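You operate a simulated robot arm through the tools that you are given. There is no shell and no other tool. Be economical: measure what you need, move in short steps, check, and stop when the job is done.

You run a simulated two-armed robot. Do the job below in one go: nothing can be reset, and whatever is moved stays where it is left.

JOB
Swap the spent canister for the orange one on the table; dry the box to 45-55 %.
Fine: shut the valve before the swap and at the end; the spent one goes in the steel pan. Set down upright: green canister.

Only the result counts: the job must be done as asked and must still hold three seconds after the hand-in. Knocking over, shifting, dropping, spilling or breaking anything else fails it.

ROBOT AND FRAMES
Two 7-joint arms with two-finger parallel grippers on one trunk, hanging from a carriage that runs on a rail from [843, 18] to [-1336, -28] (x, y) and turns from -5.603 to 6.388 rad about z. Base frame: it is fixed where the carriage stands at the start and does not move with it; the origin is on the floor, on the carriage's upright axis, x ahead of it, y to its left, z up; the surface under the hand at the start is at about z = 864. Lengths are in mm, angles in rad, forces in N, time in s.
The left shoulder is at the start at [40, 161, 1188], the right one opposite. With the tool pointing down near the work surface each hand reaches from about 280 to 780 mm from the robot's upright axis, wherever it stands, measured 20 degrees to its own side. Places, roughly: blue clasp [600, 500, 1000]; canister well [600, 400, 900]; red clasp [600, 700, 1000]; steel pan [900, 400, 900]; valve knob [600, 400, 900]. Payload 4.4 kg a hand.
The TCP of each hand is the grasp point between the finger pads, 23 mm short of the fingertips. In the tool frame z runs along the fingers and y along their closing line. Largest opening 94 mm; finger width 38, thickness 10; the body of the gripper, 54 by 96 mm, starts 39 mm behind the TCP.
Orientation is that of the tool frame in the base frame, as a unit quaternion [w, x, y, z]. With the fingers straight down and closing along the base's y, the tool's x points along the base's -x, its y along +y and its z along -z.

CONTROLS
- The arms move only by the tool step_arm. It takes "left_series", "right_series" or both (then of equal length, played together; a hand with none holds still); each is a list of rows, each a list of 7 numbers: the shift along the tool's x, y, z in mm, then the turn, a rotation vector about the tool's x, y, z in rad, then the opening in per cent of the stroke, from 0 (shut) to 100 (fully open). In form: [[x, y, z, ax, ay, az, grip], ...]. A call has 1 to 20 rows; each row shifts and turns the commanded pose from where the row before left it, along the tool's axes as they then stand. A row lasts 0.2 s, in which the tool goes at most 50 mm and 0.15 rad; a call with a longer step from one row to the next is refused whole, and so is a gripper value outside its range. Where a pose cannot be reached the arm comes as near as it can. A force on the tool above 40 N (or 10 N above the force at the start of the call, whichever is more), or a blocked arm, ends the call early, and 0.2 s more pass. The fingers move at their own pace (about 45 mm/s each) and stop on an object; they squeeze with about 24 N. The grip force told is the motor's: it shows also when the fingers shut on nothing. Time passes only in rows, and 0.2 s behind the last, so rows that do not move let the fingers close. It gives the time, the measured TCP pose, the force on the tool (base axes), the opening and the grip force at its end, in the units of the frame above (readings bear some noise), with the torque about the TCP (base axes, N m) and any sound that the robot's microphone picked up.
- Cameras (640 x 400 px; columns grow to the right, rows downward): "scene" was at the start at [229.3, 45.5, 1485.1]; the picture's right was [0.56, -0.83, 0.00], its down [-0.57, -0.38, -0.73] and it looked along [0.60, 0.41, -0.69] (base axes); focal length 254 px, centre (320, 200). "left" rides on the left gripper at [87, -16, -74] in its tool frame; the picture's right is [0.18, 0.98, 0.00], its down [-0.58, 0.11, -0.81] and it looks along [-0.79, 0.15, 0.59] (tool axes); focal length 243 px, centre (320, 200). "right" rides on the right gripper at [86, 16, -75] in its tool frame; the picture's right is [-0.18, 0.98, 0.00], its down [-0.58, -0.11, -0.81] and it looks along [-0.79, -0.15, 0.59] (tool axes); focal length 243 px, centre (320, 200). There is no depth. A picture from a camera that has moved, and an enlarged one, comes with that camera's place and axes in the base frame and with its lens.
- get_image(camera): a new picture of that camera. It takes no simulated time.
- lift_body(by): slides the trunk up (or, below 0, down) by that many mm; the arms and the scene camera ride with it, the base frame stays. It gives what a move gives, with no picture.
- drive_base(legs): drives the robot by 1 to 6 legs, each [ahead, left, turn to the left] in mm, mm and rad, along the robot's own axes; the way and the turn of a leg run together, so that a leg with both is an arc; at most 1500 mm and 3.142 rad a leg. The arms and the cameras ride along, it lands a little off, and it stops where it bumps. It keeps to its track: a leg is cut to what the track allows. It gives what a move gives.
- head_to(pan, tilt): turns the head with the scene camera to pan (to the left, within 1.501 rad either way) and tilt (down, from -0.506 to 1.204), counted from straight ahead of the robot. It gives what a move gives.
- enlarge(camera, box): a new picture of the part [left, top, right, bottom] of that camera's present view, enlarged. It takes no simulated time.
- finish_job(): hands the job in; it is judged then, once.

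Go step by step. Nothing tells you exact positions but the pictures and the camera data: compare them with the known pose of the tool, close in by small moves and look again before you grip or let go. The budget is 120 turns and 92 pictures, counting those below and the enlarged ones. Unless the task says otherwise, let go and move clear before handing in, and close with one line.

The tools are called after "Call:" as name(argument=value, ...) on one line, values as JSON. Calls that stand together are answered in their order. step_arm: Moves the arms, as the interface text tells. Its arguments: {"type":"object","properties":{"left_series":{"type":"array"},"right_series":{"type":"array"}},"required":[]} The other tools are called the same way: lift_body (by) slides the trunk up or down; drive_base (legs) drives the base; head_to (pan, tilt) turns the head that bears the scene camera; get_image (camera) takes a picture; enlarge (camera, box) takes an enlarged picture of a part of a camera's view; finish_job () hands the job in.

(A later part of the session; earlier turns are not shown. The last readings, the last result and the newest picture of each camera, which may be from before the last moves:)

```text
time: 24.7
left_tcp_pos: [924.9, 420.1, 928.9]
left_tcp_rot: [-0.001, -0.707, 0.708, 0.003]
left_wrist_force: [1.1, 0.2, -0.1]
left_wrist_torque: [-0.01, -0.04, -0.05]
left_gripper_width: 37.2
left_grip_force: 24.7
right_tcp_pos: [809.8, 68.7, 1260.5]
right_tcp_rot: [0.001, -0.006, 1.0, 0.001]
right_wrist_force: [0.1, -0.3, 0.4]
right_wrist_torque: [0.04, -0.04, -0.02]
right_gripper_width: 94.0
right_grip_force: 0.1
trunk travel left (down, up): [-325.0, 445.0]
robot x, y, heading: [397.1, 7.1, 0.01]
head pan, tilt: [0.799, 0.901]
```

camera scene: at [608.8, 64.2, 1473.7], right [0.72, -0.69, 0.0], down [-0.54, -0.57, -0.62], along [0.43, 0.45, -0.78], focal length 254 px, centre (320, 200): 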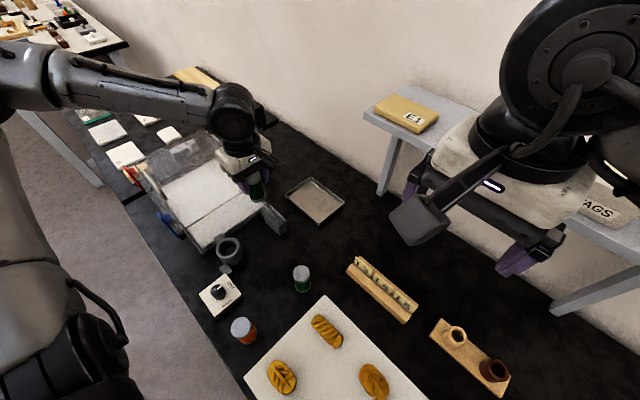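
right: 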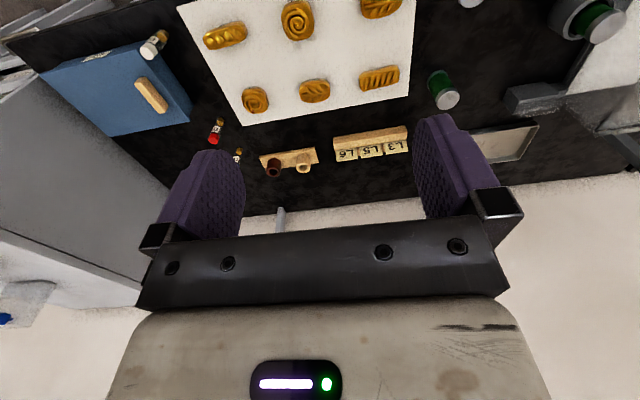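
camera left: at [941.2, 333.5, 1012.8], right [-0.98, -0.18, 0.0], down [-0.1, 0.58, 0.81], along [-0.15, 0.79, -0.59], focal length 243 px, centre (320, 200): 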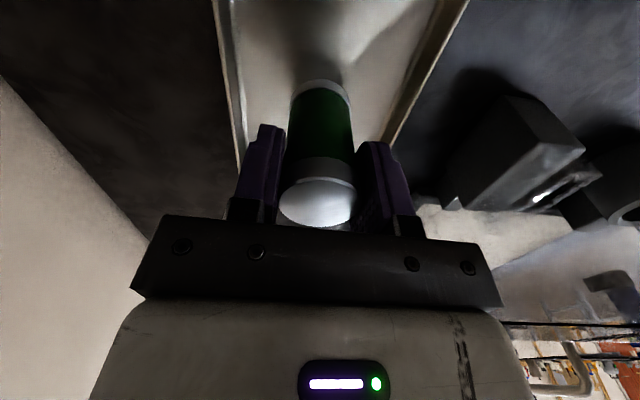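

Call:
step_arm(left_series=[[0, 0, 2, 0, 0, 0, 0], [0, 0, 1, 0, 0, 0, 0], [0, 0, 0, 0, 0, 0, 0]])

Call:
step_arm(left_series=[[0, 0, 1, 0, 0, 0, 0], [0, 0, 1, 0, 0, 0, 0], [0, 0, 0, 0, 0, 0, 0]])

Call:
enlarge(camera="scene", box=[280, 160, 350, 220])

```text
time: 25.5
left_tcp_pos: [925.8, 418.9, 927.3]
left_tcp_rot: [0.001, 0.707, -0.707, -0.004]
left_wrist_force: [0.2, -0.3, -1.3]
left_wrist_torque: [-0.03, 0.0, 0.04]
left_gripper_width: 37.0
left_grip_force: 23.7
right_tcp_pos: [810.1, 68.8, 1259.0]
right_tcp_rot: [0.0, -0.005, 1.0, 0.0]
right_wrist_force: [0.0, 0.0, 0.1]
right_wrist_torque: [0.03, 0.0, 0.02]
right_gripper_width: 94.3
right_grip_force: 0.0
trunk travel left (down, up): [-325.0, 445.0]
robot x, y, heading: [394.5, 9.8, 0.013]
head pan, tilt: [0.799, 0.901]
```

```text
time: 26.3
left_tcp_pos: [926.6, 420.3, 926.3]
left_tcp_rot: [0.0, -0.707, 0.708, 0.002]
left_wrist_force: [-3.4, -2.3, 17.5]
left_wrist_torque: [-0.03, -0.06, -0.02]
left_gripper_width: 37.2
left_grip_force: 24.2
right_tcp_pos: [810.2, 69.5, 1259.8]
right_tcp_rot: [-0.001, -0.005, 1.0, 0.0]
right_wrist_force: [0.0, 0.1, 0.3]
right_wrist_torque: [0.0, 0.0, 0.0]
right_gripper_width: 93.7
right_grip_force: 0.0
trunk travel left (down, up): [-325.0, 445.0]
robot x, y, heading: [396.2, 8.7, 0.014]
head pan, tilt: [0.799, 0.901]
```

```text
6.67 times, centred on (315, 190) of scene
camera zoom: at [608.4, 64.5, 1473.9], right [0.72, -0.69, 0.0], down [-0.54, -0.57, -0.62], along [0.43, 0.45, -0.78], focal length 1693 px, centre (353, 267)
```

zoom: 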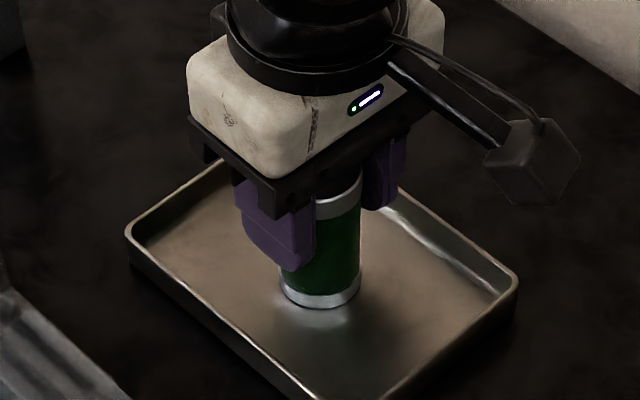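

Contact at TCP z of about 926. I'll ease off, open gently and rise.

Call:
step_arm(left_series=[[0, 0, -1, 0, 0, 0, 0], [0, 0, 0, 0, 0, 0, 45], [0, 0, 0, 0, 0, 0, 60], [0, 0, 0, 0, 0, 0, 75], [0, 0, 0, 0, 0, 0, 75]])

Call:
step_arm(left_series=[[0, 0, -20, 0, 0, 0, 75], [0, 0, -30, 0, 0, 0, 75], [0, 0, -40, 0, 0, 0, 75], [0, 0, -40, 0, 0, 0, 75], [0, 0, -20, 0, 0, 0, 75], [0, 0, 0, 0, 0, 0, 75]])

Call:
get_image(camera="left")

Call:
get_image(camera="scene")

```text
time: 27.5
left_tcp_pos: [924.7, 419.4, 925.3]
left_tcp_rot: [0.0, -0.707, 0.707, 0.003]
left_wrist_force: [-0.1, 0.2, 0.7]
left_wrist_torque: [0.02, 0.02, 0.05]
left_gripper_width: 70.3
left_grip_force: 0.0
right_tcp_pos: [809.9, 69.1, 1259.7]
right_tcp_rot: [0.0, -0.005, 1.0, 0.0]
right_wrist_force: [-0.9, 0.8, 0.0]
right_wrist_torque: [0.0, -0.03, -0.05]
right_gripper_width: 94.0
right_grip_force: 0.0
trunk travel left (down, up): [-325.0, 445.0]
robot x, y, heading: [397.8, 10.4, 0.008]
head pan, tilt: [0.799, 0.901]
```

```text
time: 28.9
left_tcp_pos: [927.2, 418.9, 1073.9]
left_tcp_rot: [0.0, 0.707, -0.707, -0.003]
left_wrist_force: [0.0, 0.2, 0.4]
left_wrist_torque: [0.01, 0.0, 0.0]
left_gripper_width: 70.3
left_grip_force: 0.0
right_tcp_pos: [809.9, 69.0, 1260.1]
right_tcp_rot: [0.0, -0.005, 1.0, 0.0]
right_wrist_force: [0.2, 0.1, -0.2]
right_wrist_torque: [-0.01, 0.02, 0.02]
right_gripper_width: 94.1
right_grip_force: 0.0
trunk travel left (down, up): [-325.0, 445.0]
robot x, y, heading: [397.0, 7.1, 0.01]
head pan, tilt: [0.799, 0.901]
```

```text
56 pictures are left
camera left: at [942.9, 332.7, 1147.5], right [-0.98, -0.18, 0.01], down [-0.1, 0.58, 0.81], along [-0.15, 0.79, -0.59], focal length 243 px, centre (320, 200)
```

left: 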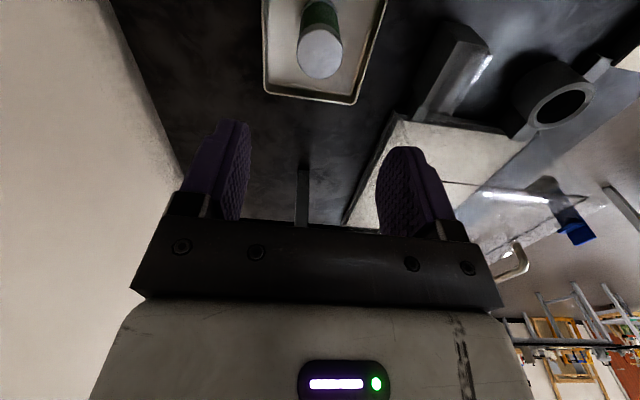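

```text
55 pictures are left
camera scene: at [608.2, 64.1, 1473.6], right [0.72, -0.69, 0.0], down [-0.54, -0.57, -0.62], along [0.43, 0.45, -0.78], focal length 254 px, centre (320, 200)
```

scene: 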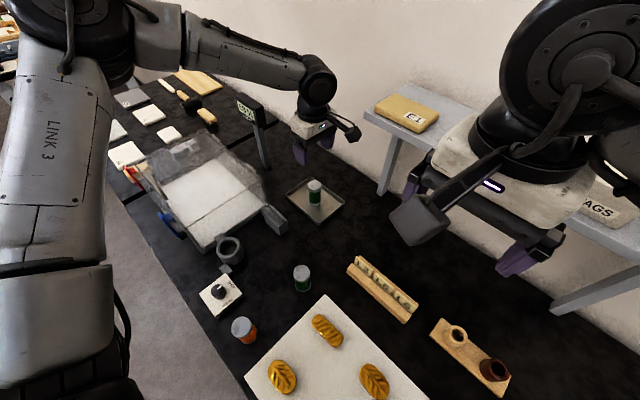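

The spent canister stands upright in the pan. I'll drive back 150 mm and bring the hand over the orange canister.

Call:
drive_base(legs=[[-150, 0, 0]])

Call:
step_arm(left_series=[[30, 36, 0, 0, 0, 0, 85], [30, 36, 0, 0, 0, 0, 85], [30, 36, 0, 0, 0, 0, 85], [30, 36, 0, 0, 0, 0, 85], [30, 36, 0, 0, 0, 0, 85], [14, 19, 25, 0, 0, 0, 85], [0, 0, 25, 0, 0, 0, 85], [0, 0, 0, 0, 0, 0, 85]])

Call:
get_image(camera="left")

Call:
get_image(camera="scene")

```text
time: 30.3
left_tcp_pos: [774.1, 416.1, 1073.0]
left_tcp_rot: [-0.002, -0.706, 0.708, 0.004]
left_wrist_force: [-0.1, 0.1, -0.2]
left_wrist_torque: [-0.01, 0.02, -0.01]
left_gripper_width: 70.6
left_grip_force: 0.0
right_tcp_pos: [655.5, 65.9, 1259.7]
right_tcp_rot: [0.0, -0.005, 1.0, 0.0]
right_wrist_force: [0.2, 0.4, -0.4]
right_wrist_torque: [0.04, -0.01, 0.02]
right_gripper_width: 94.1
right_grip_force: 0.0
trunk travel left (down, up): [-325.0, 445.0]
robot x, y, heading: [240.4, 2.8, 0.006]
head pan, tilt: [0.799, 0.901]
```

```text
time: 32.1
left_tcp_pos: [575.7, 252.0, 1024.9]
left_tcp_rot: [0.0, -0.707, 0.707, 0.004]
left_wrist_force: [-0.6, -0.5, -0.8]
left_wrist_torque: [0.0, 0.01, -0.04]
left_gripper_width: 79.8
left_grip_force: 0.0
right_tcp_pos: [657.4, 65.8, 1259.4]
right_tcp_rot: [-0.001, -0.004, 1.0, 0.0]
right_wrist_force: [-0.2, 0.0, 0.7]
right_wrist_torque: [-0.02, -0.01, 0.02]
right_gripper_width: 93.9
right_grip_force: 0.0
trunk travel left (down, up): [-325.0, 445.0]
robot x, y, heading: [239.8, 2.6, 0.012]
head pan, tilt: [0.799, 0.901]
```

```text
54 pictures are left
camera left: at [592.0, 165.0, 1098.3], right [-0.98, -0.18, 0.0], down [-0.1, 0.58, 0.81], along [-0.15, 0.79, -0.59], focal length 243 px, centre (320, 200)
```

left: 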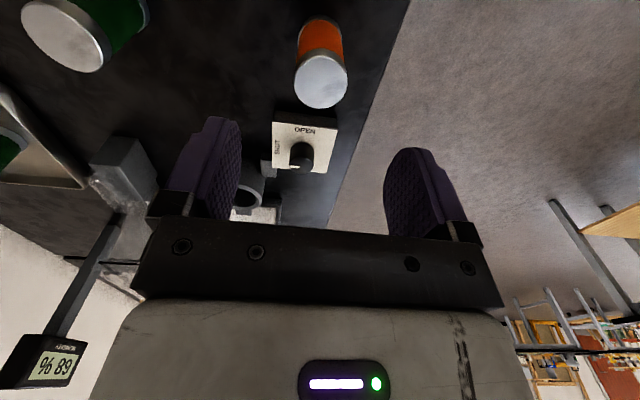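

```text
53 pictures are left
camera scene: at [455.1, 60.6, 1473.6], right [0.72, -0.69, 0.0], down [-0.54, -0.57, -0.62], along [0.43, 0.45, -0.78], focal length 254 px, centre (320, 200)
```

scene: 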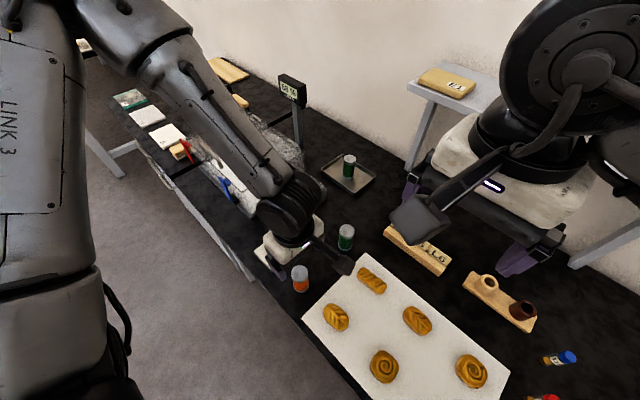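

The orange cap is at about (575, 249, 935). I'll line up and go down part way, then check.

Call:
step_arm(left_series=[[3, 0, 30, 0, 0, 0, 85], [0, 0, 30, 0, 0, 0, 85], [0, 0, 25, 0, 0, 0, 85], [0, 0, 14, 0, 0, 0, 85], [0, 0, 0, 0, 0, 0, 85]])

Call:
get_image(camera="left")

```text
time: 33.3
left_tcp_pos: [587.4, 257.4, 934.9]
left_tcp_rot: [0.0, 0.707, -0.707, -0.004]
left_wrist_force: [0.6, 1.0, 0.8]
left_wrist_torque: [-0.03, 0.02, 0.03]
left_gripper_width: 80.0
left_grip_force: 0.1
left hand out of reach, approached as far as the arm can: row 2, 3
right_tcp_pos: [656.7, 64.6, 1259.8]
right_tcp_rot: [0.0, -0.004, 1.0, 0.0]
right_wrist_force: [0.6, 0.1, 0.3]
right_wrist_torque: [0.0, -0.06, 0.03]
right_gripper_width: 93.8
right_grip_force: 0.1
trunk travel left (down, up): [-325.0, 445.0]
robot x, y, heading: [241.0, 3.6, 0.009]
head pan, tilt: [0.799, 0.901]
```

```text
52 pictures are left
camera left: at [604.0, 170.1, 1009.6], right [-0.98, -0.18, 0.0], down [-0.1, 0.58, 0.81], along [-0.15, 0.8, -0.59], focal length 243 px, centre (320, 200)
```

left: 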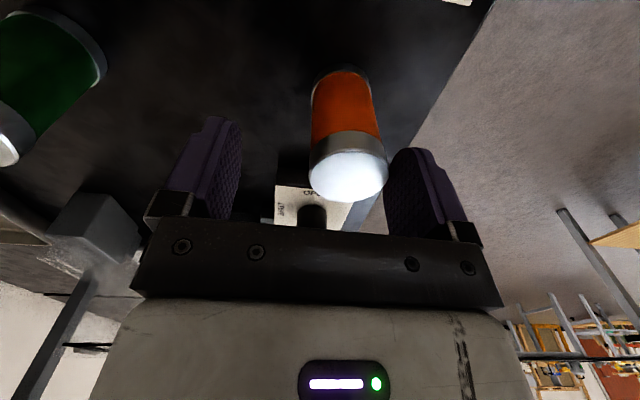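

That was too close in for the arm, and nothing was touched. I'll rise straight up, drive back 80 mm and line up again.

Call:
step_arm(left_series=[[0, 0, -30, 0, 0, 0, 85], [0, 0, -30, 0, 0, 0, 85], [0, 0, -25, 0, 0, 0, 85], [0, 0, 0, 0, 0, 0, 85]])

Call:
drive_base(legs=[[-80, 0, 0]])

```text
time: 34.3
left_tcp_pos: [588.0, 257.5, 1019.8]
left_tcp_rot: [-0.001, -0.706, 0.708, 0.003]
left_wrist_force: [0.7, 0.6, -0.1]
left_wrist_torque: [-0.04, 0.02, -0.01]
left_gripper_width: 80.0
left_grip_force: 0.1
right_tcp_pos: [657.5, 64.4, 1259.9]
right_tcp_rot: [0.0, -0.004, 1.0, 0.0]
right_wrist_force: [-0.3, -0.2, -0.1]
right_wrist_torque: [0.0, -0.01, 0.01]
right_gripper_width: 94.0
right_grip_force: 0.1
trunk travel left (down, up): [-325.0, 445.0]
robot x, y, heading: [240.2, 4.8, 0.013]
head pan, tilt: [0.799, 0.901]
```

```text
time: 35.4
left_tcp_pos: [508.7, 255.4, 1019.5]
left_tcp_rot: [0.001, 0.707, -0.707, -0.003]
left_wrist_force: [0.2, -0.5, 0.2]
left_wrist_torque: [0.04, -0.05, -0.01]
left_gripper_width: 79.6
left_grip_force: 0.0
right_tcp_pos: [576.2, 63.2, 1259.5]
right_tcp_rot: [0.0, -0.003, 1.0, 0.001]
right_wrist_force: [-0.3, 0.3, -0.1]
right_wrist_torque: [-0.01, -0.03, 0.01]
right_gripper_width: 93.9
right_grip_force: 0.0
trunk travel left (down, up): [-325.0, 445.0]
robot x, y, heading: [163.4, 6.5, 0.009]
head pan, tilt: [0.799, 0.901]
```

Now I'll move +66 in x and -6 in y to be over the orange canister.

Call:
step_arm(left_series=[[3, -33, 0, 0, 0, 0, 85], [3, -33, 0, 0, 0, 0, 85], [0, 0, 25, 0, 0, 0, 85], [0, 0, 0, 0, 0, 0, 85]])

Call:
get_image(camera="left")

```text
time: 36.4
left_tcp_pos: [576.7, 251.0, 992.8]
left_tcp_rot: [-0.001, -0.707, 0.707, 0.003]
left_wrist_force: [-0.2, 0.2, 0.3]
left_wrist_torque: [-0.03, 0.0, -0.01]
left_gripper_width: 79.6
left_grip_force: 0.0
right_tcp_pos: [578.8, 65.0, 1259.3]
right_tcp_rot: [0.0, -0.004, 1.0, 0.0]
right_wrist_force: [0.5, 0.6, -0.9]
right_wrist_torque: [0.02, 0.02, -0.01]
right_gripper_width: 94.1
right_grip_force: 0.0
trunk travel left (down, up): [-325.0, 445.0]
robot x, y, heading: [161.4, 1.7, 0.01]
head pan, tilt: [0.799, 0.901]
```

```text
51 pictures are left
camera left: at [592.7, 162.4, 1068.5], right [-0.98, -0.18, 0.0], down [-0.1, 0.58, 0.81], along [-0.15, 0.8, -0.59], focal length 243 px, centre (320, 200)
```

left: 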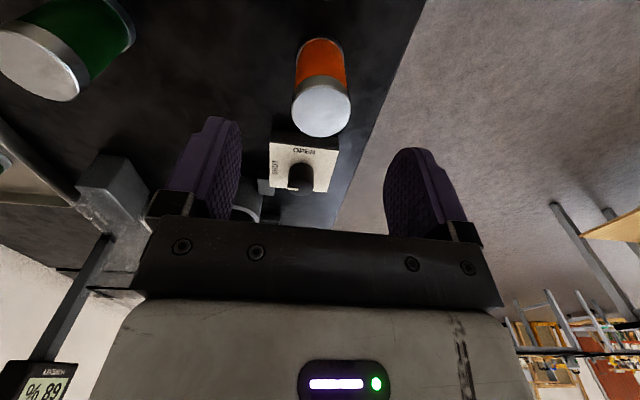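

It's centred. I'll go down to the grip height.

Call:
step_arm(left_series=[[1, 0, 30, 0, 0, 0, 85], [0, 1, 25, 0, 0, 0, 85], [0, 0, 13, 0, 0, 0, 85], [0, 0, 0, 0, 0, 0, 85]])

Call:
get_image(camera="left")

```text
time: 37.4
left_tcp_pos: [574.5, 248.4, 925.9]
left_tcp_rot: [0.0, -0.707, 0.707, 0.003]
left_wrist_force: [0.0, 0.2, -0.2]
left_wrist_torque: [0.01, 0.0, 0.0]
left_gripper_width: 79.9
left_grip_force: 0.1
right_tcp_pos: [578.5, 64.4, 1259.7]
right_tcp_rot: [0.0, -0.004, 1.0, 0.001]
right_wrist_force: [0.7, 0.2, 0.3]
right_wrist_torque: [-0.02, 0.02, -0.01]
right_gripper_width: 94.0
right_grip_force: 0.0
trunk travel left (down, up): [-325.0, 445.0]
robot x, y, heading: [165.1, 1.6, 0.015]
head pan, tilt: [0.799, 0.901]
```

```text
50 pictures are left
camera left: at [591.2, 161.3, 1000.0], right [-0.98, -0.18, 0.0], down [-0.1, 0.58, 0.81], along [-0.15, 0.79, -0.59], focal length 243 px, centre (320, 200)
```

left: 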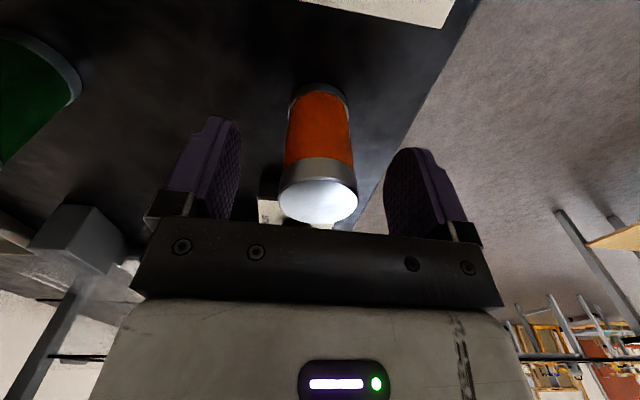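

Well aligned. I'll grip and lift.

Call:
step_arm(left_series=[[0, 0, 0, 0, 0, 0, 0], [0, 0, 0, 0, 0, 0, 0], [0, 0, 0, 0, 0, 0, 0], [0, 0, 0, 0, 0, 0, 0], [0, 0, 0, 0, 0, 0, 0]])

Call:
step_arm(left_series=[[0, 0, -15, 0, 0, 0, 0], [0, 0, -30, 0, 0, 0, 0], [0, 0, -35, 0, 0, 0, 0], [0, 0, -35, 0, 0, 0, 0], [0, 0, 0, 0, 0, 0, 0]])

Call:
get_image(camera="left")

```text
time: 38.5
left_tcp_pos: [575.0, 248.5, 926.1]
left_tcp_rot: [0.0, -0.707, 0.707, 0.004]
left_wrist_force: [0.1, -0.2, 0.9]
left_wrist_torque: [0.0, -0.02, 0.0]
left_gripper_width: 37.1
left_grip_force: 23.5
right_tcp_pos: [577.5, 64.5, 1259.9]
right_tcp_rot: [0.001, -0.005, 1.0, 0.0]
right_wrist_force: [-0.4, -0.1, -0.2]
right_wrist_torque: [-0.02, 0.02, 0.0]
right_gripper_width: 93.9
right_grip_force: 0.1
trunk travel left (down, up): [-325.0, 445.0]
robot x, y, heading: [160.6, 4.0, 0.01]
head pan, tilt: [0.799, 0.901]
```

```text
time: 39.8
left_tcp_pos: [572.7, 248.0, 1043.2]
left_tcp_rot: [-0.001, -0.707, 0.707, 0.004]
left_wrist_force: [-0.3, -0.1, -0.5]
left_wrist_torque: [0.01, -0.02, -0.01]
left_gripper_width: 36.7
left_grip_force: 23.9
right_tcp_pos: [577.9, 64.7, 1259.4]
right_tcp_rot: [0.0, -0.005, 1.0, 0.001]
right_wrist_force: [0.3, 0.3, -0.2]
right_wrist_torque: [-0.02, -0.03, 0.01]
right_gripper_width: 93.9
right_grip_force: 0.1
trunk travel left (down, up): [-325.0, 445.0]
robot x, y, heading: [162.7, 6.5, 0.007]
head pan, tilt: [0.799, 0.901]
```

```text
49 pictures are left
camera left: at [589.9, 161.6, 1116.6], right [-0.98, -0.18, 0.0], down [-0.1, 0.58, 0.81], along [-0.15, 0.8, -0.59], focal length 243 px, centre (320, 200)
```

left: 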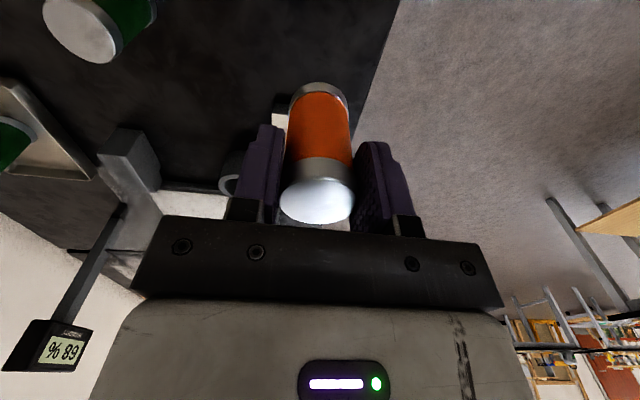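

The orange canister is held. I'll carry it over the well, to about (648, 438).

Call:
step_arm(left_series=[[-38, -15, 0, 0, 0, 0, 0], [-38, -15, 0, 0, 0, 0, 0], [-38, -15, 0, 0, 0, 0, 0], [-38, -15, 0, 0, 0, 0, 0], [-38, -15, 0, 0, 0, 0, 0], [0, 0, 25, 0, 0, 0, 0], [0, 0, 0, 0, 0, 0, 0]])

Call:
get_image(camera="left")

Call:
enlarge(camera="scene", box=[210, 130, 350, 270])

```text
time: 41.4
left_tcp_pos: [649.5, 440.6, 1015.0]
left_tcp_rot: [-0.001, -0.707, 0.707, 0.004]
left_wrist_force: [0.3, 0.1, -0.7]
left_wrist_torque: [0.0, -0.01, -0.03]
left_gripper_width: 36.9
left_grip_force: 23.9
right_tcp_pos: [578.2, 64.3, 1259.4]
right_tcp_rot: [-0.001, -0.004, 1.0, 0.001]
right_wrist_force: [-0.5, -0.1, 0.1]
right_wrist_torque: [-0.03, 0.0, -0.05]
right_gripper_width: 94.3
right_grip_force: 0.0
trunk travel left (down, up): [-325.0, 445.0]
robot x, y, heading: [164.3, 3.1, 0.012]
head pan, tilt: [0.799, 0.901]
```

```text
48 pictures are left
camera left: at [666.6, 355.3, 1089.1], right [-0.98, -0.18, 0.0], down [-0.11, 0.58, 0.81], along [-0.15, 0.8, -0.59], focal length 243 px, centre (320, 200)
```

left: 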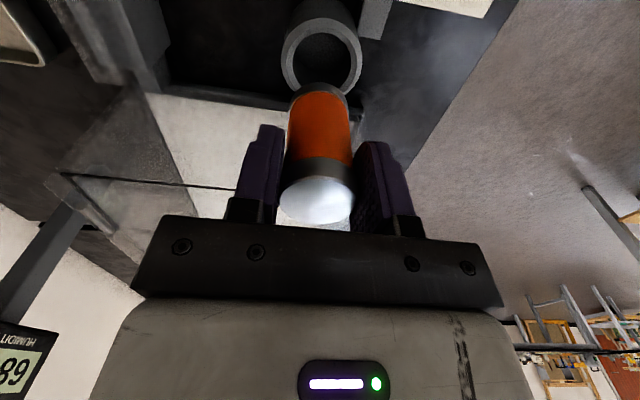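

```text
2.86 times, centred on (280, 200) of scene
camera zoom: at [376.4, 59.4, 1473.6], right [0.72, -0.69, 0.0], down [-0.54, -0.57, -0.62], along [0.43, 0.45, -0.78], focal length 726 px, centre (434, 200)
```

zoom: 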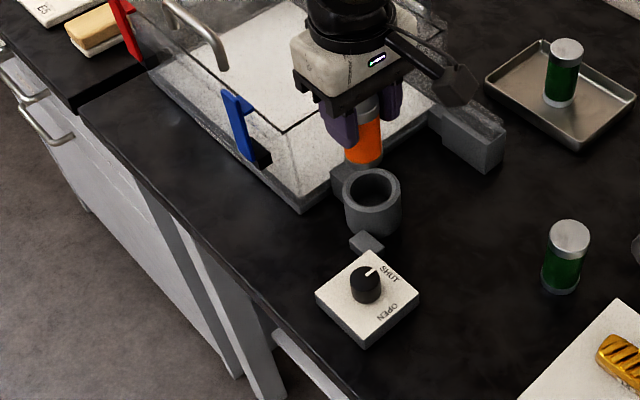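

The well ring is centred at about (648.5, 438) with a bore of about 44 mm. I'll align and lower to just above the rim.

Call:
step_arm(left_series=[[2, 1, 20, 0, 0, 0, 0], [0, 0, 25, 0, 0, 0, 0], [0, 0, 5, 0, 0, 0, 0], [0, 0, 0, 0, 0, 0, 0]])

Call:
get_image(camera="left")

Call:
enlarge(camera="scene", box=[260, 150, 340, 230])

```text
time: 42.5
left_tcp_pos: [650.6, 437.0, 968.5]
left_tcp_rot: [0.002, -0.706, 0.708, 0.001]
left_wrist_force: [-4.0, -1.3, 14.8]
left_wrist_torque: [0.24, 0.15, 0.03]
left_gripper_width: 37.6
left_grip_force: 23.9
right_tcp_pos: [578.1, 64.2, 1260.8]
right_tcp_rot: [0.0, -0.004, 1.0, 0.0]
right_wrist_force: [-0.3, -0.8, -0.2]
right_wrist_torque: [0.01, 0.01, -0.04]
right_gripper_width: 93.9
right_grip_force: 0.1
trunk travel left (down, up): [-325.0, 445.0]
robot x, y, heading: [167.3, 5.2, 0.009]
head pan, tilt: [0.799, 0.901]
stopped in row 4 (left hand): the force on the tool passed its limit at 41 N (the readings are from after the stop); the commanded pose is now the measured one
```

```text
46 pictures are left
camera left: at [665.8, 350.6, 1043.5], right [-0.98, -0.18, 0.0], down [-0.11, 0.58, 0.81], along [-0.15, 0.79, -0.59], focal length 243 px, centre (320, 200)
```

left: 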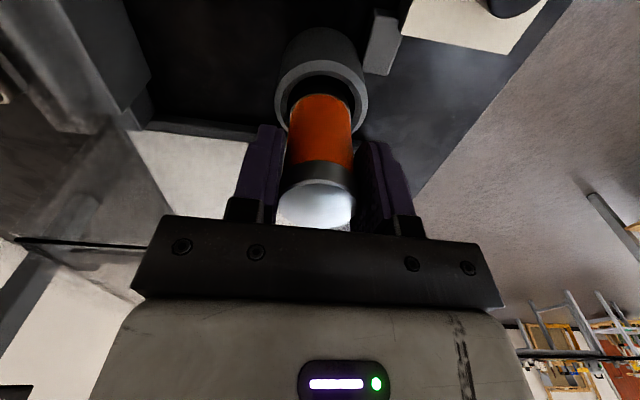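

```text
5.00 times, centred on (300, 190) of scene
camera zoom: at [376.1, 59.7, 1473.2], right [0.72, -0.69, 0.0], down [-0.54, -0.57, -0.62], along [0.43, 0.45, -0.78], focal length 1270 px, centre (420, 250)
```

zoom: 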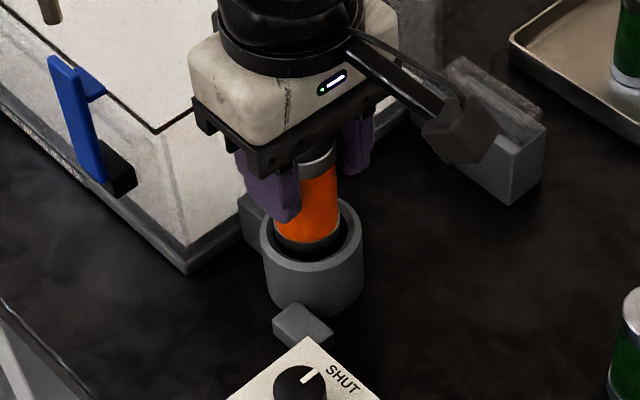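

The canister touched the rim, so it's a millimetre or two off. I'll lift slightly and look closely.

Call:
step_arm(left_series=[[0, 0, -8, 0, 0, 0, 0], [0, 0, 0, 0, 0, 0, 0]])

Call:
enlarge(camera="left", box=[260, 10, 390, 130])

Call:
enlarge(camera="scene", box=[275, 165, 325, 215])

```text
time: 43.1
left_tcp_pos: [650.6, 436.7, 976.3]
left_tcp_rot: [0.001, -0.707, 0.707, 0.002]
left_wrist_force: [-0.3, -0.5, -0.7]
left_wrist_torque: [0.0, -0.03, -0.03]
left_gripper_width: 37.3
left_grip_force: 24.3
right_tcp_pos: [577.5, 64.5, 1260.0]
right_tcp_rot: [0.0, -0.004, 1.0, 0.0]
right_wrist_force: [0.2, 0.5, -1.2]
right_wrist_torque: [0.01, 0.0, -0.01]
right_gripper_width: 94.0
right_grip_force: 0.1
trunk travel left (down, up): [-325.0, 445.0]
robot x, y, heading: [160.5, 7.3, 0.012]
head pan, tilt: [0.799, 0.901]
```

```text
3.33 times, centred on (325, 70) of left
camera zoom: at [666.4, 350.6, 1050.3], right [-0.98, -0.18, 0.0], down [-0.11, 0.58, 0.81], along [-0.15, 0.79, -0.59], focal length 809 px, centre (303, 633)
```

zoom: 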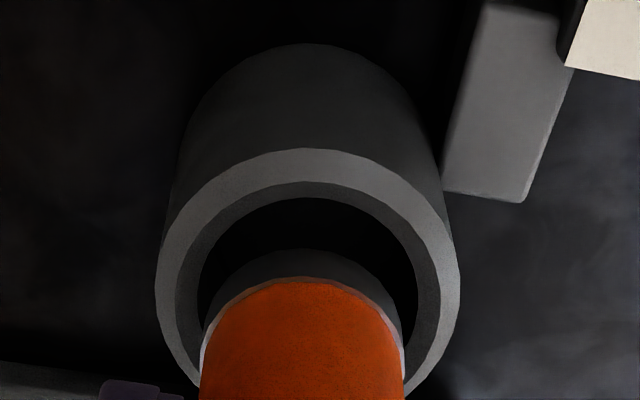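

```text
8.00 times, centred on (300, 190) of scene
camera zoom: at [376.3, 59.0, 1473.5], right [0.72, -0.69, 0.0], down [-0.54, -0.57, -0.62], along [0.43, 0.45, -0.78], focal length 2032 px, centre (480, 280)
```

zoom: 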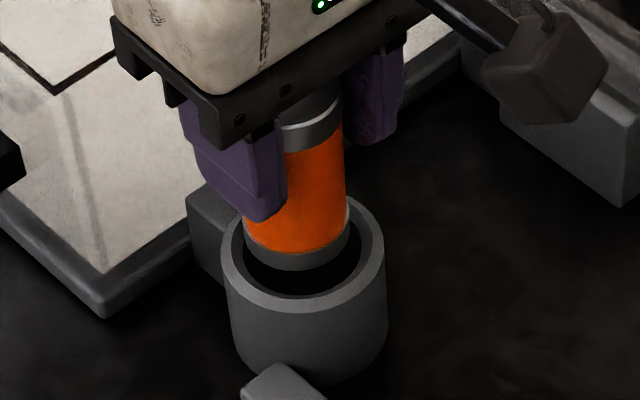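

Comparing both views, the canister is about 3.5 mm too far in +y relative to the bore. I'll correct that and try again gently.

Call:
step_arm(left_series=[[3.5, 0, 0, 0, 0, 0, 0], [0, 0, 5, 0, 0, 0, 0], [0, 0, 4, 0, 0, 0, 0], [0, 0, 4, 0, 0, 0, 0], [0, 0, 4, 0, 0, 0, 0], [0, 0, 0, 0, 0, 0, 0]])

Call:
enlarge(camera="left", box=[260, 10, 390, 130])

Call:
enlarge(camera="scene", box=[275, 165, 325, 215])

```text
time: 44.5
left_tcp_pos: [650.9, 432.7, 959.0]
left_tcp_rot: [0.001, -0.707, 0.708, 0.001]
left_wrist_force: [-1.1, 1.4, -0.7]
left_wrist_torque: [0.03, 0.01, 0.04]
left_gripper_width: 37.3
left_grip_force: 23.5
right_tcp_pos: [579.0, 63.9, 1259.8]
right_tcp_rot: [0.0, -0.005, 1.0, -0.001]
right_wrist_force: [1.1, -0.6, -0.1]
right_wrist_torque: [-0.02, -0.01, -0.02]
right_gripper_width: 93.9
right_grip_force: 0.1
trunk travel left (down, up): [-325.0, 445.0]
robot x, y, heading: [161.5, 2.3, 0.015]
head pan, tilt: [0.799, 0.901]
```

```text
3.33 times, centred on (325, 70) of left
camera zoom: at [666.3, 346.3, 1033.2], right [-0.98, -0.18, 0.0], down [-0.11, 0.58, 0.81], along [-0.15, 0.79, -0.59], focal length 809 px, centre (303, 633)
```

zoom: 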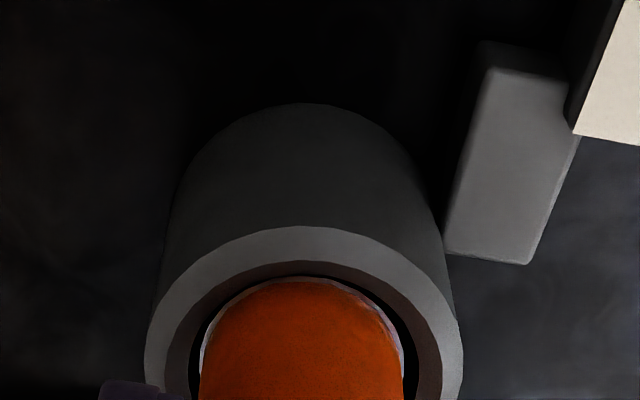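

```text
8.00 times, centred on (300, 190) of scene
camera zoom: at [376.2, 59.2, 1473.6], right [0.72, -0.69, 0.0], down [-0.54, -0.57, -0.62], along [0.43, 0.45, -0.78], focal length 2032 px, centre (480, 280)
```

zoom: 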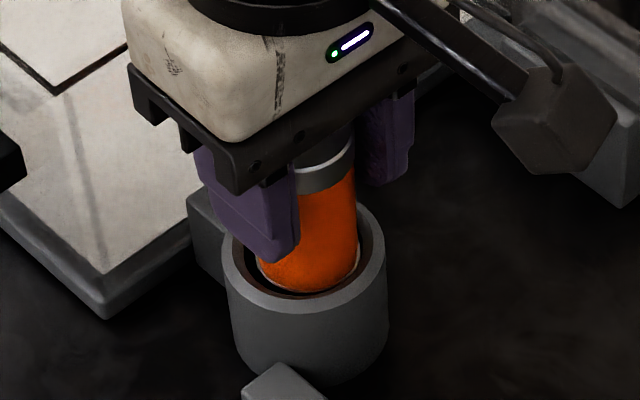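

The canister is entering the bore. I'll keep lowering with a 1 mm correction.

Call:
step_arm(left_series=[[-1, 0, 0, 0, 0, 0, 0], [0, 0, 5, 0, 0, 0, 0], [0, 0, 5, 0, 0, 0, 0], [0, 0, 5, 0, 0, 0, 0], [0, 0, 5, 0, 0, 0, 0], [0, 0, 0, 0, 0, 0, 0]])

Call:
enlarge(camera="scene", box=[275, 165, 325, 215])

```text
time: 45.9
left_tcp_pos: [649.9, 434.7, 939.1]
left_tcp_rot: [0.001, -0.706, 0.708, 0.001]
left_wrist_force: [-0.4, -0.6, -1.4]
left_wrist_torque: [-0.02, -0.02, 0.01]
left_gripper_width: 37.1
left_grip_force: 23.6
right_tcp_pos: [578.2, 63.9, 1259.7]
right_tcp_rot: [0.0, -0.004, 1.0, 0.0]
right_wrist_force: [0.5, -0.1, 0.5]
right_wrist_torque: [-0.01, -0.01, 0.01]
right_gripper_width: 94.2
right_grip_force: 0.0
trunk travel left (down, up): [-325.0, 445.0]
robot x, y, heading: [164.4, 6.4, 0.01]
head pan, tilt: [0.799, 0.901]
```

```text
8.00 times, centred on (300, 190) of scene
camera zoom: at [376.2, 59.2, 1473.6], right [0.72, -0.69, 0.0], down [-0.54, -0.57, -0.62], along [0.43, 0.45, -0.78], focal length 2032 px, centre (480, 280)
```

zoom: 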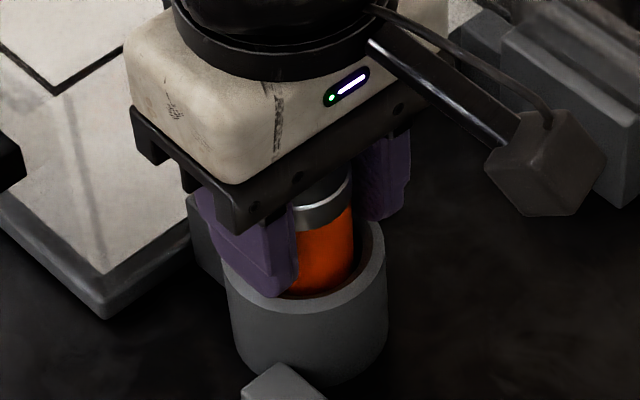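

I'll go on in small steps until it seats.

Call:
step_arm(left_series=[[0, 0, 1.5, 0, 0, 0, 0], [0, 0, 1.5, 0, 0, 0, 0], [0, 0, 0, 0, 0, 0, 0]])

Call:
step_arm(left_series=[[0, 0, 1, 0, 0, 0, 0], [0, 0, 1, 0, 0, 0, 0], [0, 0, 0, 0, 0, 0, 0]])

```text
time: 46.7
left_tcp_pos: [648.8, 434.4, 936.8]
left_tcp_rot: [0.0, -0.706, 0.708, 0.003]
left_wrist_force: [0.1, 0.4, -0.5]
left_wrist_torque: [-0.02, -0.02, 0.0]
left_gripper_width: 37.4
left_grip_force: 24.2
right_tcp_pos: [578.1, 63.6, 1259.0]
right_tcp_rot: [0.0, -0.005, 1.0, 0.0]
right_wrist_force: [-0.5, -0.2, -0.1]
right_wrist_torque: [0.0, -0.02, 0.0]
right_gripper_width: 94.2
right_grip_force: 0.1
trunk travel left (down, up): [-325.0, 445.0]
robot x, y, heading: [161.9, 5.3, 0.013]
head pan, tilt: [0.799, 0.901]
```

```text
time: 47.5
left_tcp_pos: [650.8, 435.3, 935.4]
left_tcp_rot: [0.002, -0.707, 0.707, 0.001]
left_wrist_force: [-6.0, -1.5, 15.6]
left_wrist_torque: [-0.22, 0.13, -0.05]
left_gripper_width: 37.3
left_grip_force: 24.1
right_tcp_pos: [578.9, 64.0, 1259.9]
right_tcp_rot: [0.0, -0.005, 1.0, -0.001]
right_wrist_force: [0.7, 0.2, 0.2]
right_wrist_torque: [0.0, -0.03, 0.01]
right_gripper_width: 93.8
right_grip_force: 0.0
trunk travel left (down, up): [-325.0, 445.0]
robot x, y, heading: [168.1, 4.4, 0.006]
head pan, tilt: [0.799, 0.901]
```

Contact is at 935, the same depth as the old one, so it's seated. I'll release and rise.

Call:
step_arm(left_series=[[0, 0, -0.5, 0, 0, 0, 0], [0, 0, 0, 0, 0, 0, 45], [0, 0, 0, 0, 0, 0, 60], [0, 0, 0, 0, 0, 0, 75], [0, 0, 0, 0, 0, 0, 75]])

Call:
step_arm(left_series=[[0, 0, -20, 0, 0, 0, 75], [0, 0, -30, 0, 0, 0, 75], [0, 0, -35, 0, 0, 0, 75], [0, 0, -35, 0, 0, 0, 75], [0, 0, 0, 0, 0, 0, 75]])

Call:
get_image(camera="left")

Call:
enlarge(camera="scene", box=[180, 110, 350, 260])

```text
time: 48.7
left_tcp_pos: [649.8, 434.7, 933.4]
left_tcp_rot: [0.001, -0.707, 0.707, 0.002]
left_wrist_force: [-0.4, 0.5, -0.7]
left_wrist_torque: [0.0, -0.01, 0.0]
left_gripper_width: 70.4
left_grip_force: 0.0
right_tcp_pos: [577.8, 63.3, 1259.5]
right_tcp_rot: [0.0, -0.004, 1.0, 0.0]
right_wrist_force: [0.3, -0.3, -0.2]
right_wrist_torque: [-0.02, 0.01, 0.02]
right_gripper_width: 93.9
right_grip_force: 0.0
trunk travel left (down, up): [-325.0, 445.0]
robot x, y, heading: [161.6, 1.2, 0.009]
head pan, tilt: [0.799, 0.901]
```

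```text
time: 49.9
left_tcp_pos: [651.1, 435.5, 1053.2]
left_tcp_rot: [0.0, -0.706, 0.708, 0.001]
left_wrist_force: [0.2, 0.9, 0.8]
left_wrist_torque: [-0.01, 0.02, 0.02]
left_gripper_width: 70.4
left_grip_force: 0.1
right_tcp_pos: [578.1, 63.1, 1259.8]
right_tcp_rot: [0.0, -0.004, 1.0, 0.0]
right_wrist_force: [0.0, -0.8, -0.2]
right_wrist_torque: [0.01, 0.01, 0.01]
right_gripper_width: 94.1
right_grip_force: 0.1
trunk travel left (down, up): [-325.0, 445.0]
robot x, y, heading: [161.8, 2.2, 0.009]
head pan, tilt: [0.799, 0.901]
```

```text
39 pictures are left
camera left: at [666.4, 349.1, 1127.8], right [-0.98, -0.18, 0.0], down [-0.11, 0.58, 0.81], along [-0.15, 0.79, -0.59], focal length 243 px, centre (320, 200)
```

left: 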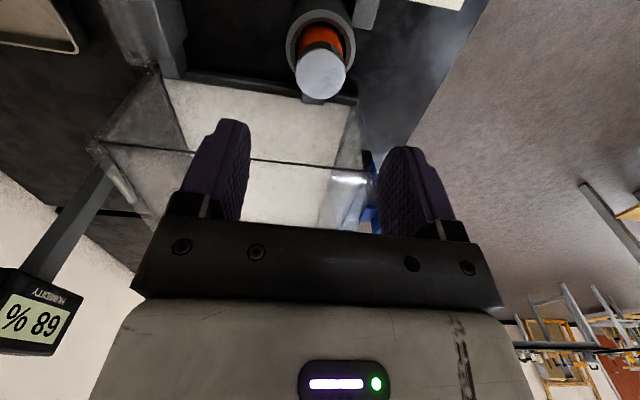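

```text
2.67 times, centred on (265, 185) of scene
camera zoom: at [376.2, 59.1, 1473.5], right [0.72, -0.69, 0.0], down [-0.54, -0.57, -0.62], along [0.43, 0.45, -0.78], focal length 677 px, centre (467, 240)
```

zoom: 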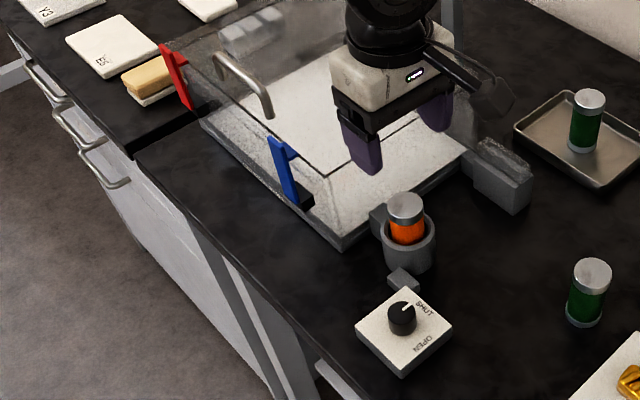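

The orange canister is seated. Next I'll return to the knob with the hand still at 90° yaw and turn the valve open.

Call:
step_arm(left_series=[[25, 24, 0, 0, 0, 0, 60], [25, 24, 0, 0, 0, 0, 60], [23, 23, 20, 0, 0, 0, 60], [0, 0, 35, 0, 0, 0, 60], [0, 0, 35, 0, 0, 0, 60], [0, 0, 0, 0, 0, 0, 60]])

Call:
get_image(camera="left")

```text
time: 51.3
left_tcp_pos: [578.9, 362.4, 964.3]
left_tcp_rot: [0.001, -0.707, 0.707, 0.002]
left_wrist_force: [-0.4, -0.3, -0.6]
left_wrist_torque: [-0.02, -0.03, 0.02]
left_gripper_width: 56.4
left_grip_force: 0.1
right_tcp_pos: [577.5, 63.5, 1259.1]
right_tcp_rot: [0.0, -0.004, 1.0, 0.001]
right_wrist_force: [0.3, -0.2, -0.1]
right_wrist_torque: [0.01, 0.02, -0.02]
right_gripper_width: 93.9
right_grip_force: 0.0
trunk travel left (down, up): [-325.0, 445.0]
robot x, y, heading: [161.2, 6.1, 0.013]
head pan, tilt: [0.799, 0.901]
```

```text
37 pictures are left
camera left: at [595.1, 275.9, 1037.7], right [-0.98, -0.18, 0.0], down [-0.11, 0.58, 0.81], along [-0.15, 0.79, -0.59], focal length 243 px, centre (320, 200)
```

left: 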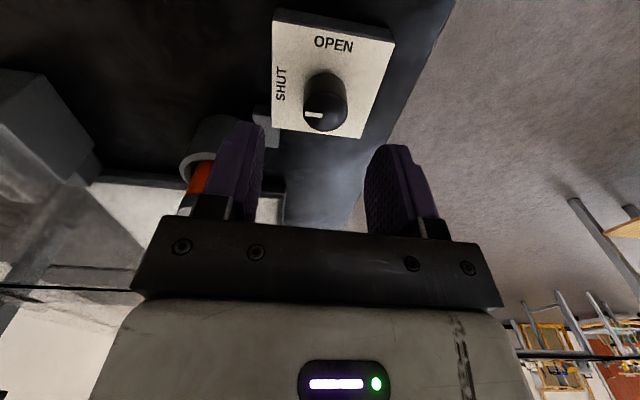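

The knob is nearly centred. I'll go down and grip it.

Call:
step_arm(left_series=[[-2, 1, 30, 0, 0, 0, 60], [0, 0, 20, 0, 0, 0, 60], [0, 0, 6, 0, 0, 0, 60], [0, 0, 0, 0, 0, 0, 20], [0, 0, 0, 0, 0, 0, 0], [0, 0, 0, 0, 0, 0, 0], [0, 0, 0, 0, 0, 0, 0]])

Call:
get_image(camera="left")

```text
time: 52.9
left_tcp_pos: [575.0, 364.3, 907.5]
left_tcp_rot: [0.0, -0.706, 0.708, 0.003]
left_wrist_force: [-9.4, -2.0, 4.7]
left_wrist_torque: [-0.06, 0.06, -0.01]
left_gripper_width: 27.8
left_grip_force: 45.1
right_tcp_pos: [576.2, 63.5, 1258.3]
right_tcp_rot: [-0.001, -0.004, 1.0, 0.0]
right_wrist_force: [0.1, -0.4, -1.1]
right_wrist_torque: [0.03, 0.01, 0.04]
right_gripper_width: 94.0
right_grip_force: 0.0
trunk travel left (down, up): [-325.0, 445.0]
robot x, y, heading: [163.7, 1.3, 0.014]
head pan, tilt: [0.799, 0.901]
```

```text
36 pictures are left
camera left: at [591.9, 277.9, 982.3], right [-0.98, -0.18, 0.0], down [-0.11, 0.58, 0.81], along [-0.15, 0.79, -0.59], focal length 243 px, centre (320, 200)
```

left: 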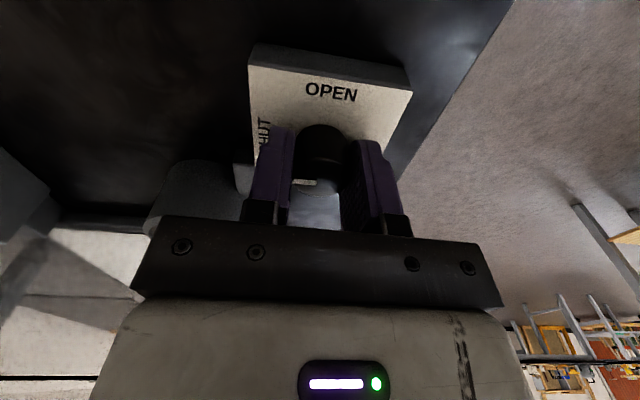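

Knob gripped. I'll turn it to OPEN.

Call:
step_arm(left_series=[[0, 1, 0, 0, 0, 0.12, 0], [0, 0, 0, 0, 0, 0.12, 0], [0, 0, 0, 0, 0, 0.12, 0], [0, 0, 0, 0, 0, 0.12, 0], [0, 0, 0, 0, 0, 0.12, 0], [0, 0, 0, 0, 0, 0.12, 0]])

Call:
step_arm(left_series=[[0, 0, 0, 0, 0, 0.12, 0], [0, 0, 0, 0, 0, 0.12, 0], [0, 0, 0, 0, 0, 0.12, 0], [0, 0, 0, 0, 0, 0.12, 0]])

```text
time: 54.3
left_tcp_pos: [576.7, 363.9, 907.2]
left_tcp_rot: [0.0, -0.411, 0.912, 0.003]
left_wrist_force: [8.1, 8.8, -24.2]
left_wrist_torque: [0.48, -0.91, -0.03]
left_gripper_width: 27.5
left_grip_force: 45.3
right_tcp_pos: [578.6, 63.0, 1259.7]
right_tcp_rot: [0.0, -0.005, 1.0, 0.0]
right_wrist_force: [0.6, 0.3, -0.1]
right_wrist_torque: [-0.01, 0.02, 0.01]
right_gripper_width: 93.8
right_grip_force: 0.1
trunk travel left (down, up): [-325.0, 445.0]
robot x, y, heading: [164.4, 5.3, 0.01]
head pan, tilt: [0.799, 0.901]
```

```text
time: 55.3
left_tcp_pos: [579.5, 362.5, 908.8]
left_tcp_rot: [0.0, -0.182, 0.983, 0.0]
left_wrist_force: [16.1, 6.0, -35.4]
left_wrist_torque: [0.11, -0.81, 0.02]
left_gripper_width: 27.5
left_grip_force: 45.4
right_tcp_pos: [578.0, 63.5, 1260.9]
right_tcp_rot: [0.0, -0.004, 1.0, 0.001]
right_wrist_force: [0.6, -0.2, -0.2]
right_wrist_torque: [0.02, -0.01, 0.0]
right_gripper_width: 94.2
right_grip_force: 0.0
trunk travel left (down, up): [-325.0, 445.0]
robot x, y, heading: [168.2, 1.7, 0.008]
head pan, tilt: [0.799, 0.901]
```

0.37 rad remains. I'll lower 2 mm to relieve the pull and finish the turn.

Call:
step_arm(left_series=[[0, 0, 2, 0, 0, 0.1, 0], [0, 0, 0, 0, 0, 0.13, 0], [0, 0, 0, 0, 0, 0.13, 0]])

Call:
get_image(camera="scene")

Call:
get_image(camera="left")

```text
time: 56.1
left_tcp_pos: [576.4, 361.8, 907.4]
left_tcp_rot: [0.0, -0.003, 1.0, 0.001]
left_wrist_force: [-2.3, -2.4, 11.2]
left_wrist_torque: [-0.04, -0.6, -0.02]
left_gripper_width: 27.5
left_grip_force: 45.1
right_tcp_pos: [577.3, 64.1, 1260.1]
right_tcp_rot: [-0.001, -0.004, 1.0, 0.0]
right_wrist_force: [-0.7, 0.8, 1.1]
right_wrist_torque: [0.02, 0.01, -0.01]
right_gripper_width: 93.9
right_grip_force: 0.0
trunk travel left (down, up): [-325.0, 445.0]
robot x, y, heading: [166.2, 5.3, 0.013]
head pan, tilt: [0.799, 0.901]
```

```text
35 pictures are left
camera scene: at [376.3, 59.2, 1474.1], right [0.72, -0.69, 0.0], down [-0.54, -0.57, -0.62], along [0.43, 0.45, -0.78], focal length 254 px, centre (320, 200)
```

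scene: 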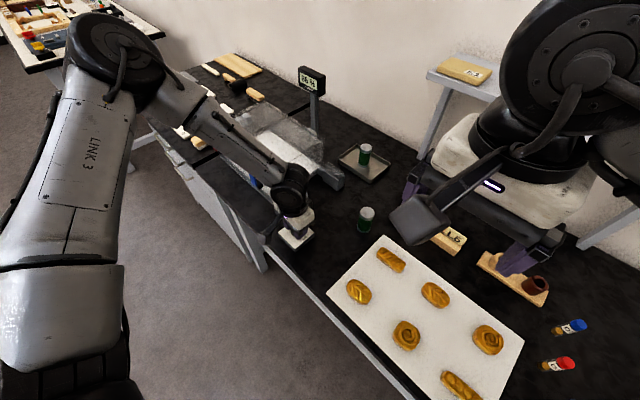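

```text
34 pictures are left
camera left: at [491.1, 345.8, 982.7], right [-0.19, 0.98, 0.0], down [0.58, 0.11, 0.81], along [0.79, 0.15, -0.59], focal length 243 px, centre (320, 200)
```

left: 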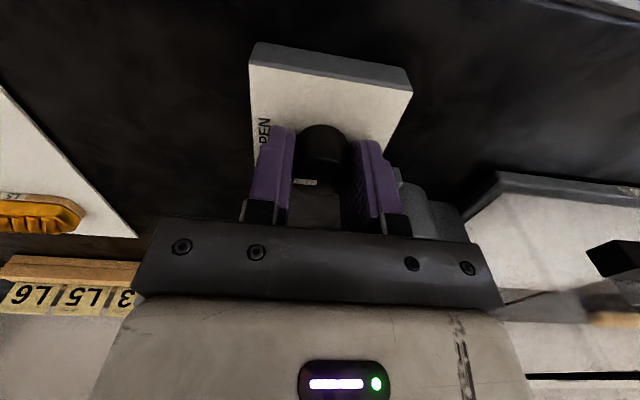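

The valve is turned to OPEN and I'm still holding the knob. I'll read the display.

Call:
enlarge(camera="scene", box=[290, 55, 335, 100])

```text
8.89 times, centred on (312, 78) of scene
camera zoom: at [376.3, 59.2, 1474.1], right [0.72, -0.69, 0.0], down [-0.54, -0.57, -0.62], along [0.43, 0.45, -0.78], focal length 2258 px, centre (387, 1289)
```

zoom: 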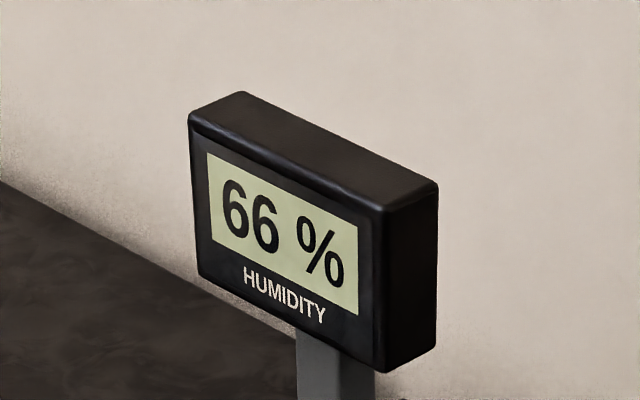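

Humidity is dropping, now at 66 %. I'll wait 2 s to measure the rate.

Call:
step_arm(left_series=[[0, 0, 0, 0, 0, 0, 0], [0, 0, 0, 0, 0, 0, 0], [0, 0, 0, 0, 0, 0, 0], [0, 0, 0, 0, 0, 0, 0], [0, 0, 0, 0, 0, 0, 0], [0, 0, 0, 0, 0, 0, 0], [0, 0, 0, 0, 0, 0, 0], [0, 0, 0, 0, 0, 0, 0], [0, 0, 0, 0, 0, 0, 0]])

Call:
enlarge(camera="scene", box=[290, 55, 335, 100])

```text
time: 57.1
left_tcp_pos: [578.2, 362.8, 908.2]
left_tcp_rot: [0.001, -0.004, 1.0, 0.001]
left_wrist_force: [-1.8, -0.7, 15.4]
left_wrist_torque: [-0.09, 1.18, -0.02]
left_gripper_width: 27.8
left_grip_force: 44.8
right_tcp_pos: [578.8, 64.6, 1260.1]
right_tcp_rot: [0.0, -0.005, 1.0, 0.0]
right_wrist_force: [-0.5, 0.2, 0.2]
right_wrist_torque: [-0.03, 0.03, -0.01]
right_gripper_width: 93.9
right_grip_force: 0.3
trunk travel left (down, up): [-325.0, 445.0]
robot x, y, heading: [163.0, 5.4, 0.009]
head pan, tilt: [0.799, 0.901]
stopped in row 4 (left hand): the force on the tool passed its limit at 41 N (the readings are from after the stop); the commanded pose is now the measured one
```

```text
8.89 times, centred on (312, 78) of scene
camera zoom: at [376.3, 59.6, 1473.3], right [0.72, -0.69, 0.0], down [-0.54, -0.57, -0.62], along [0.43, 0.45, -0.78], focal length 2258 px, centre (387, 1289)
```

zoom: 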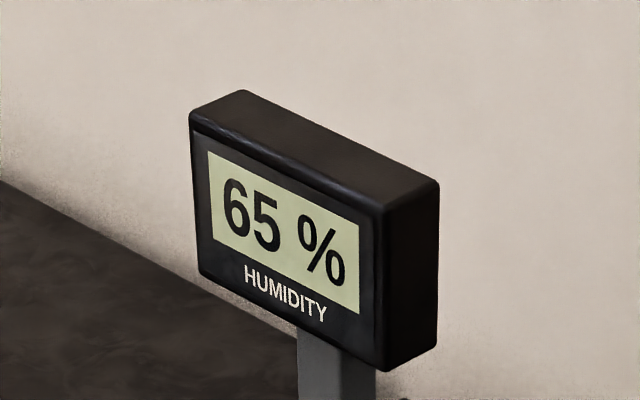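

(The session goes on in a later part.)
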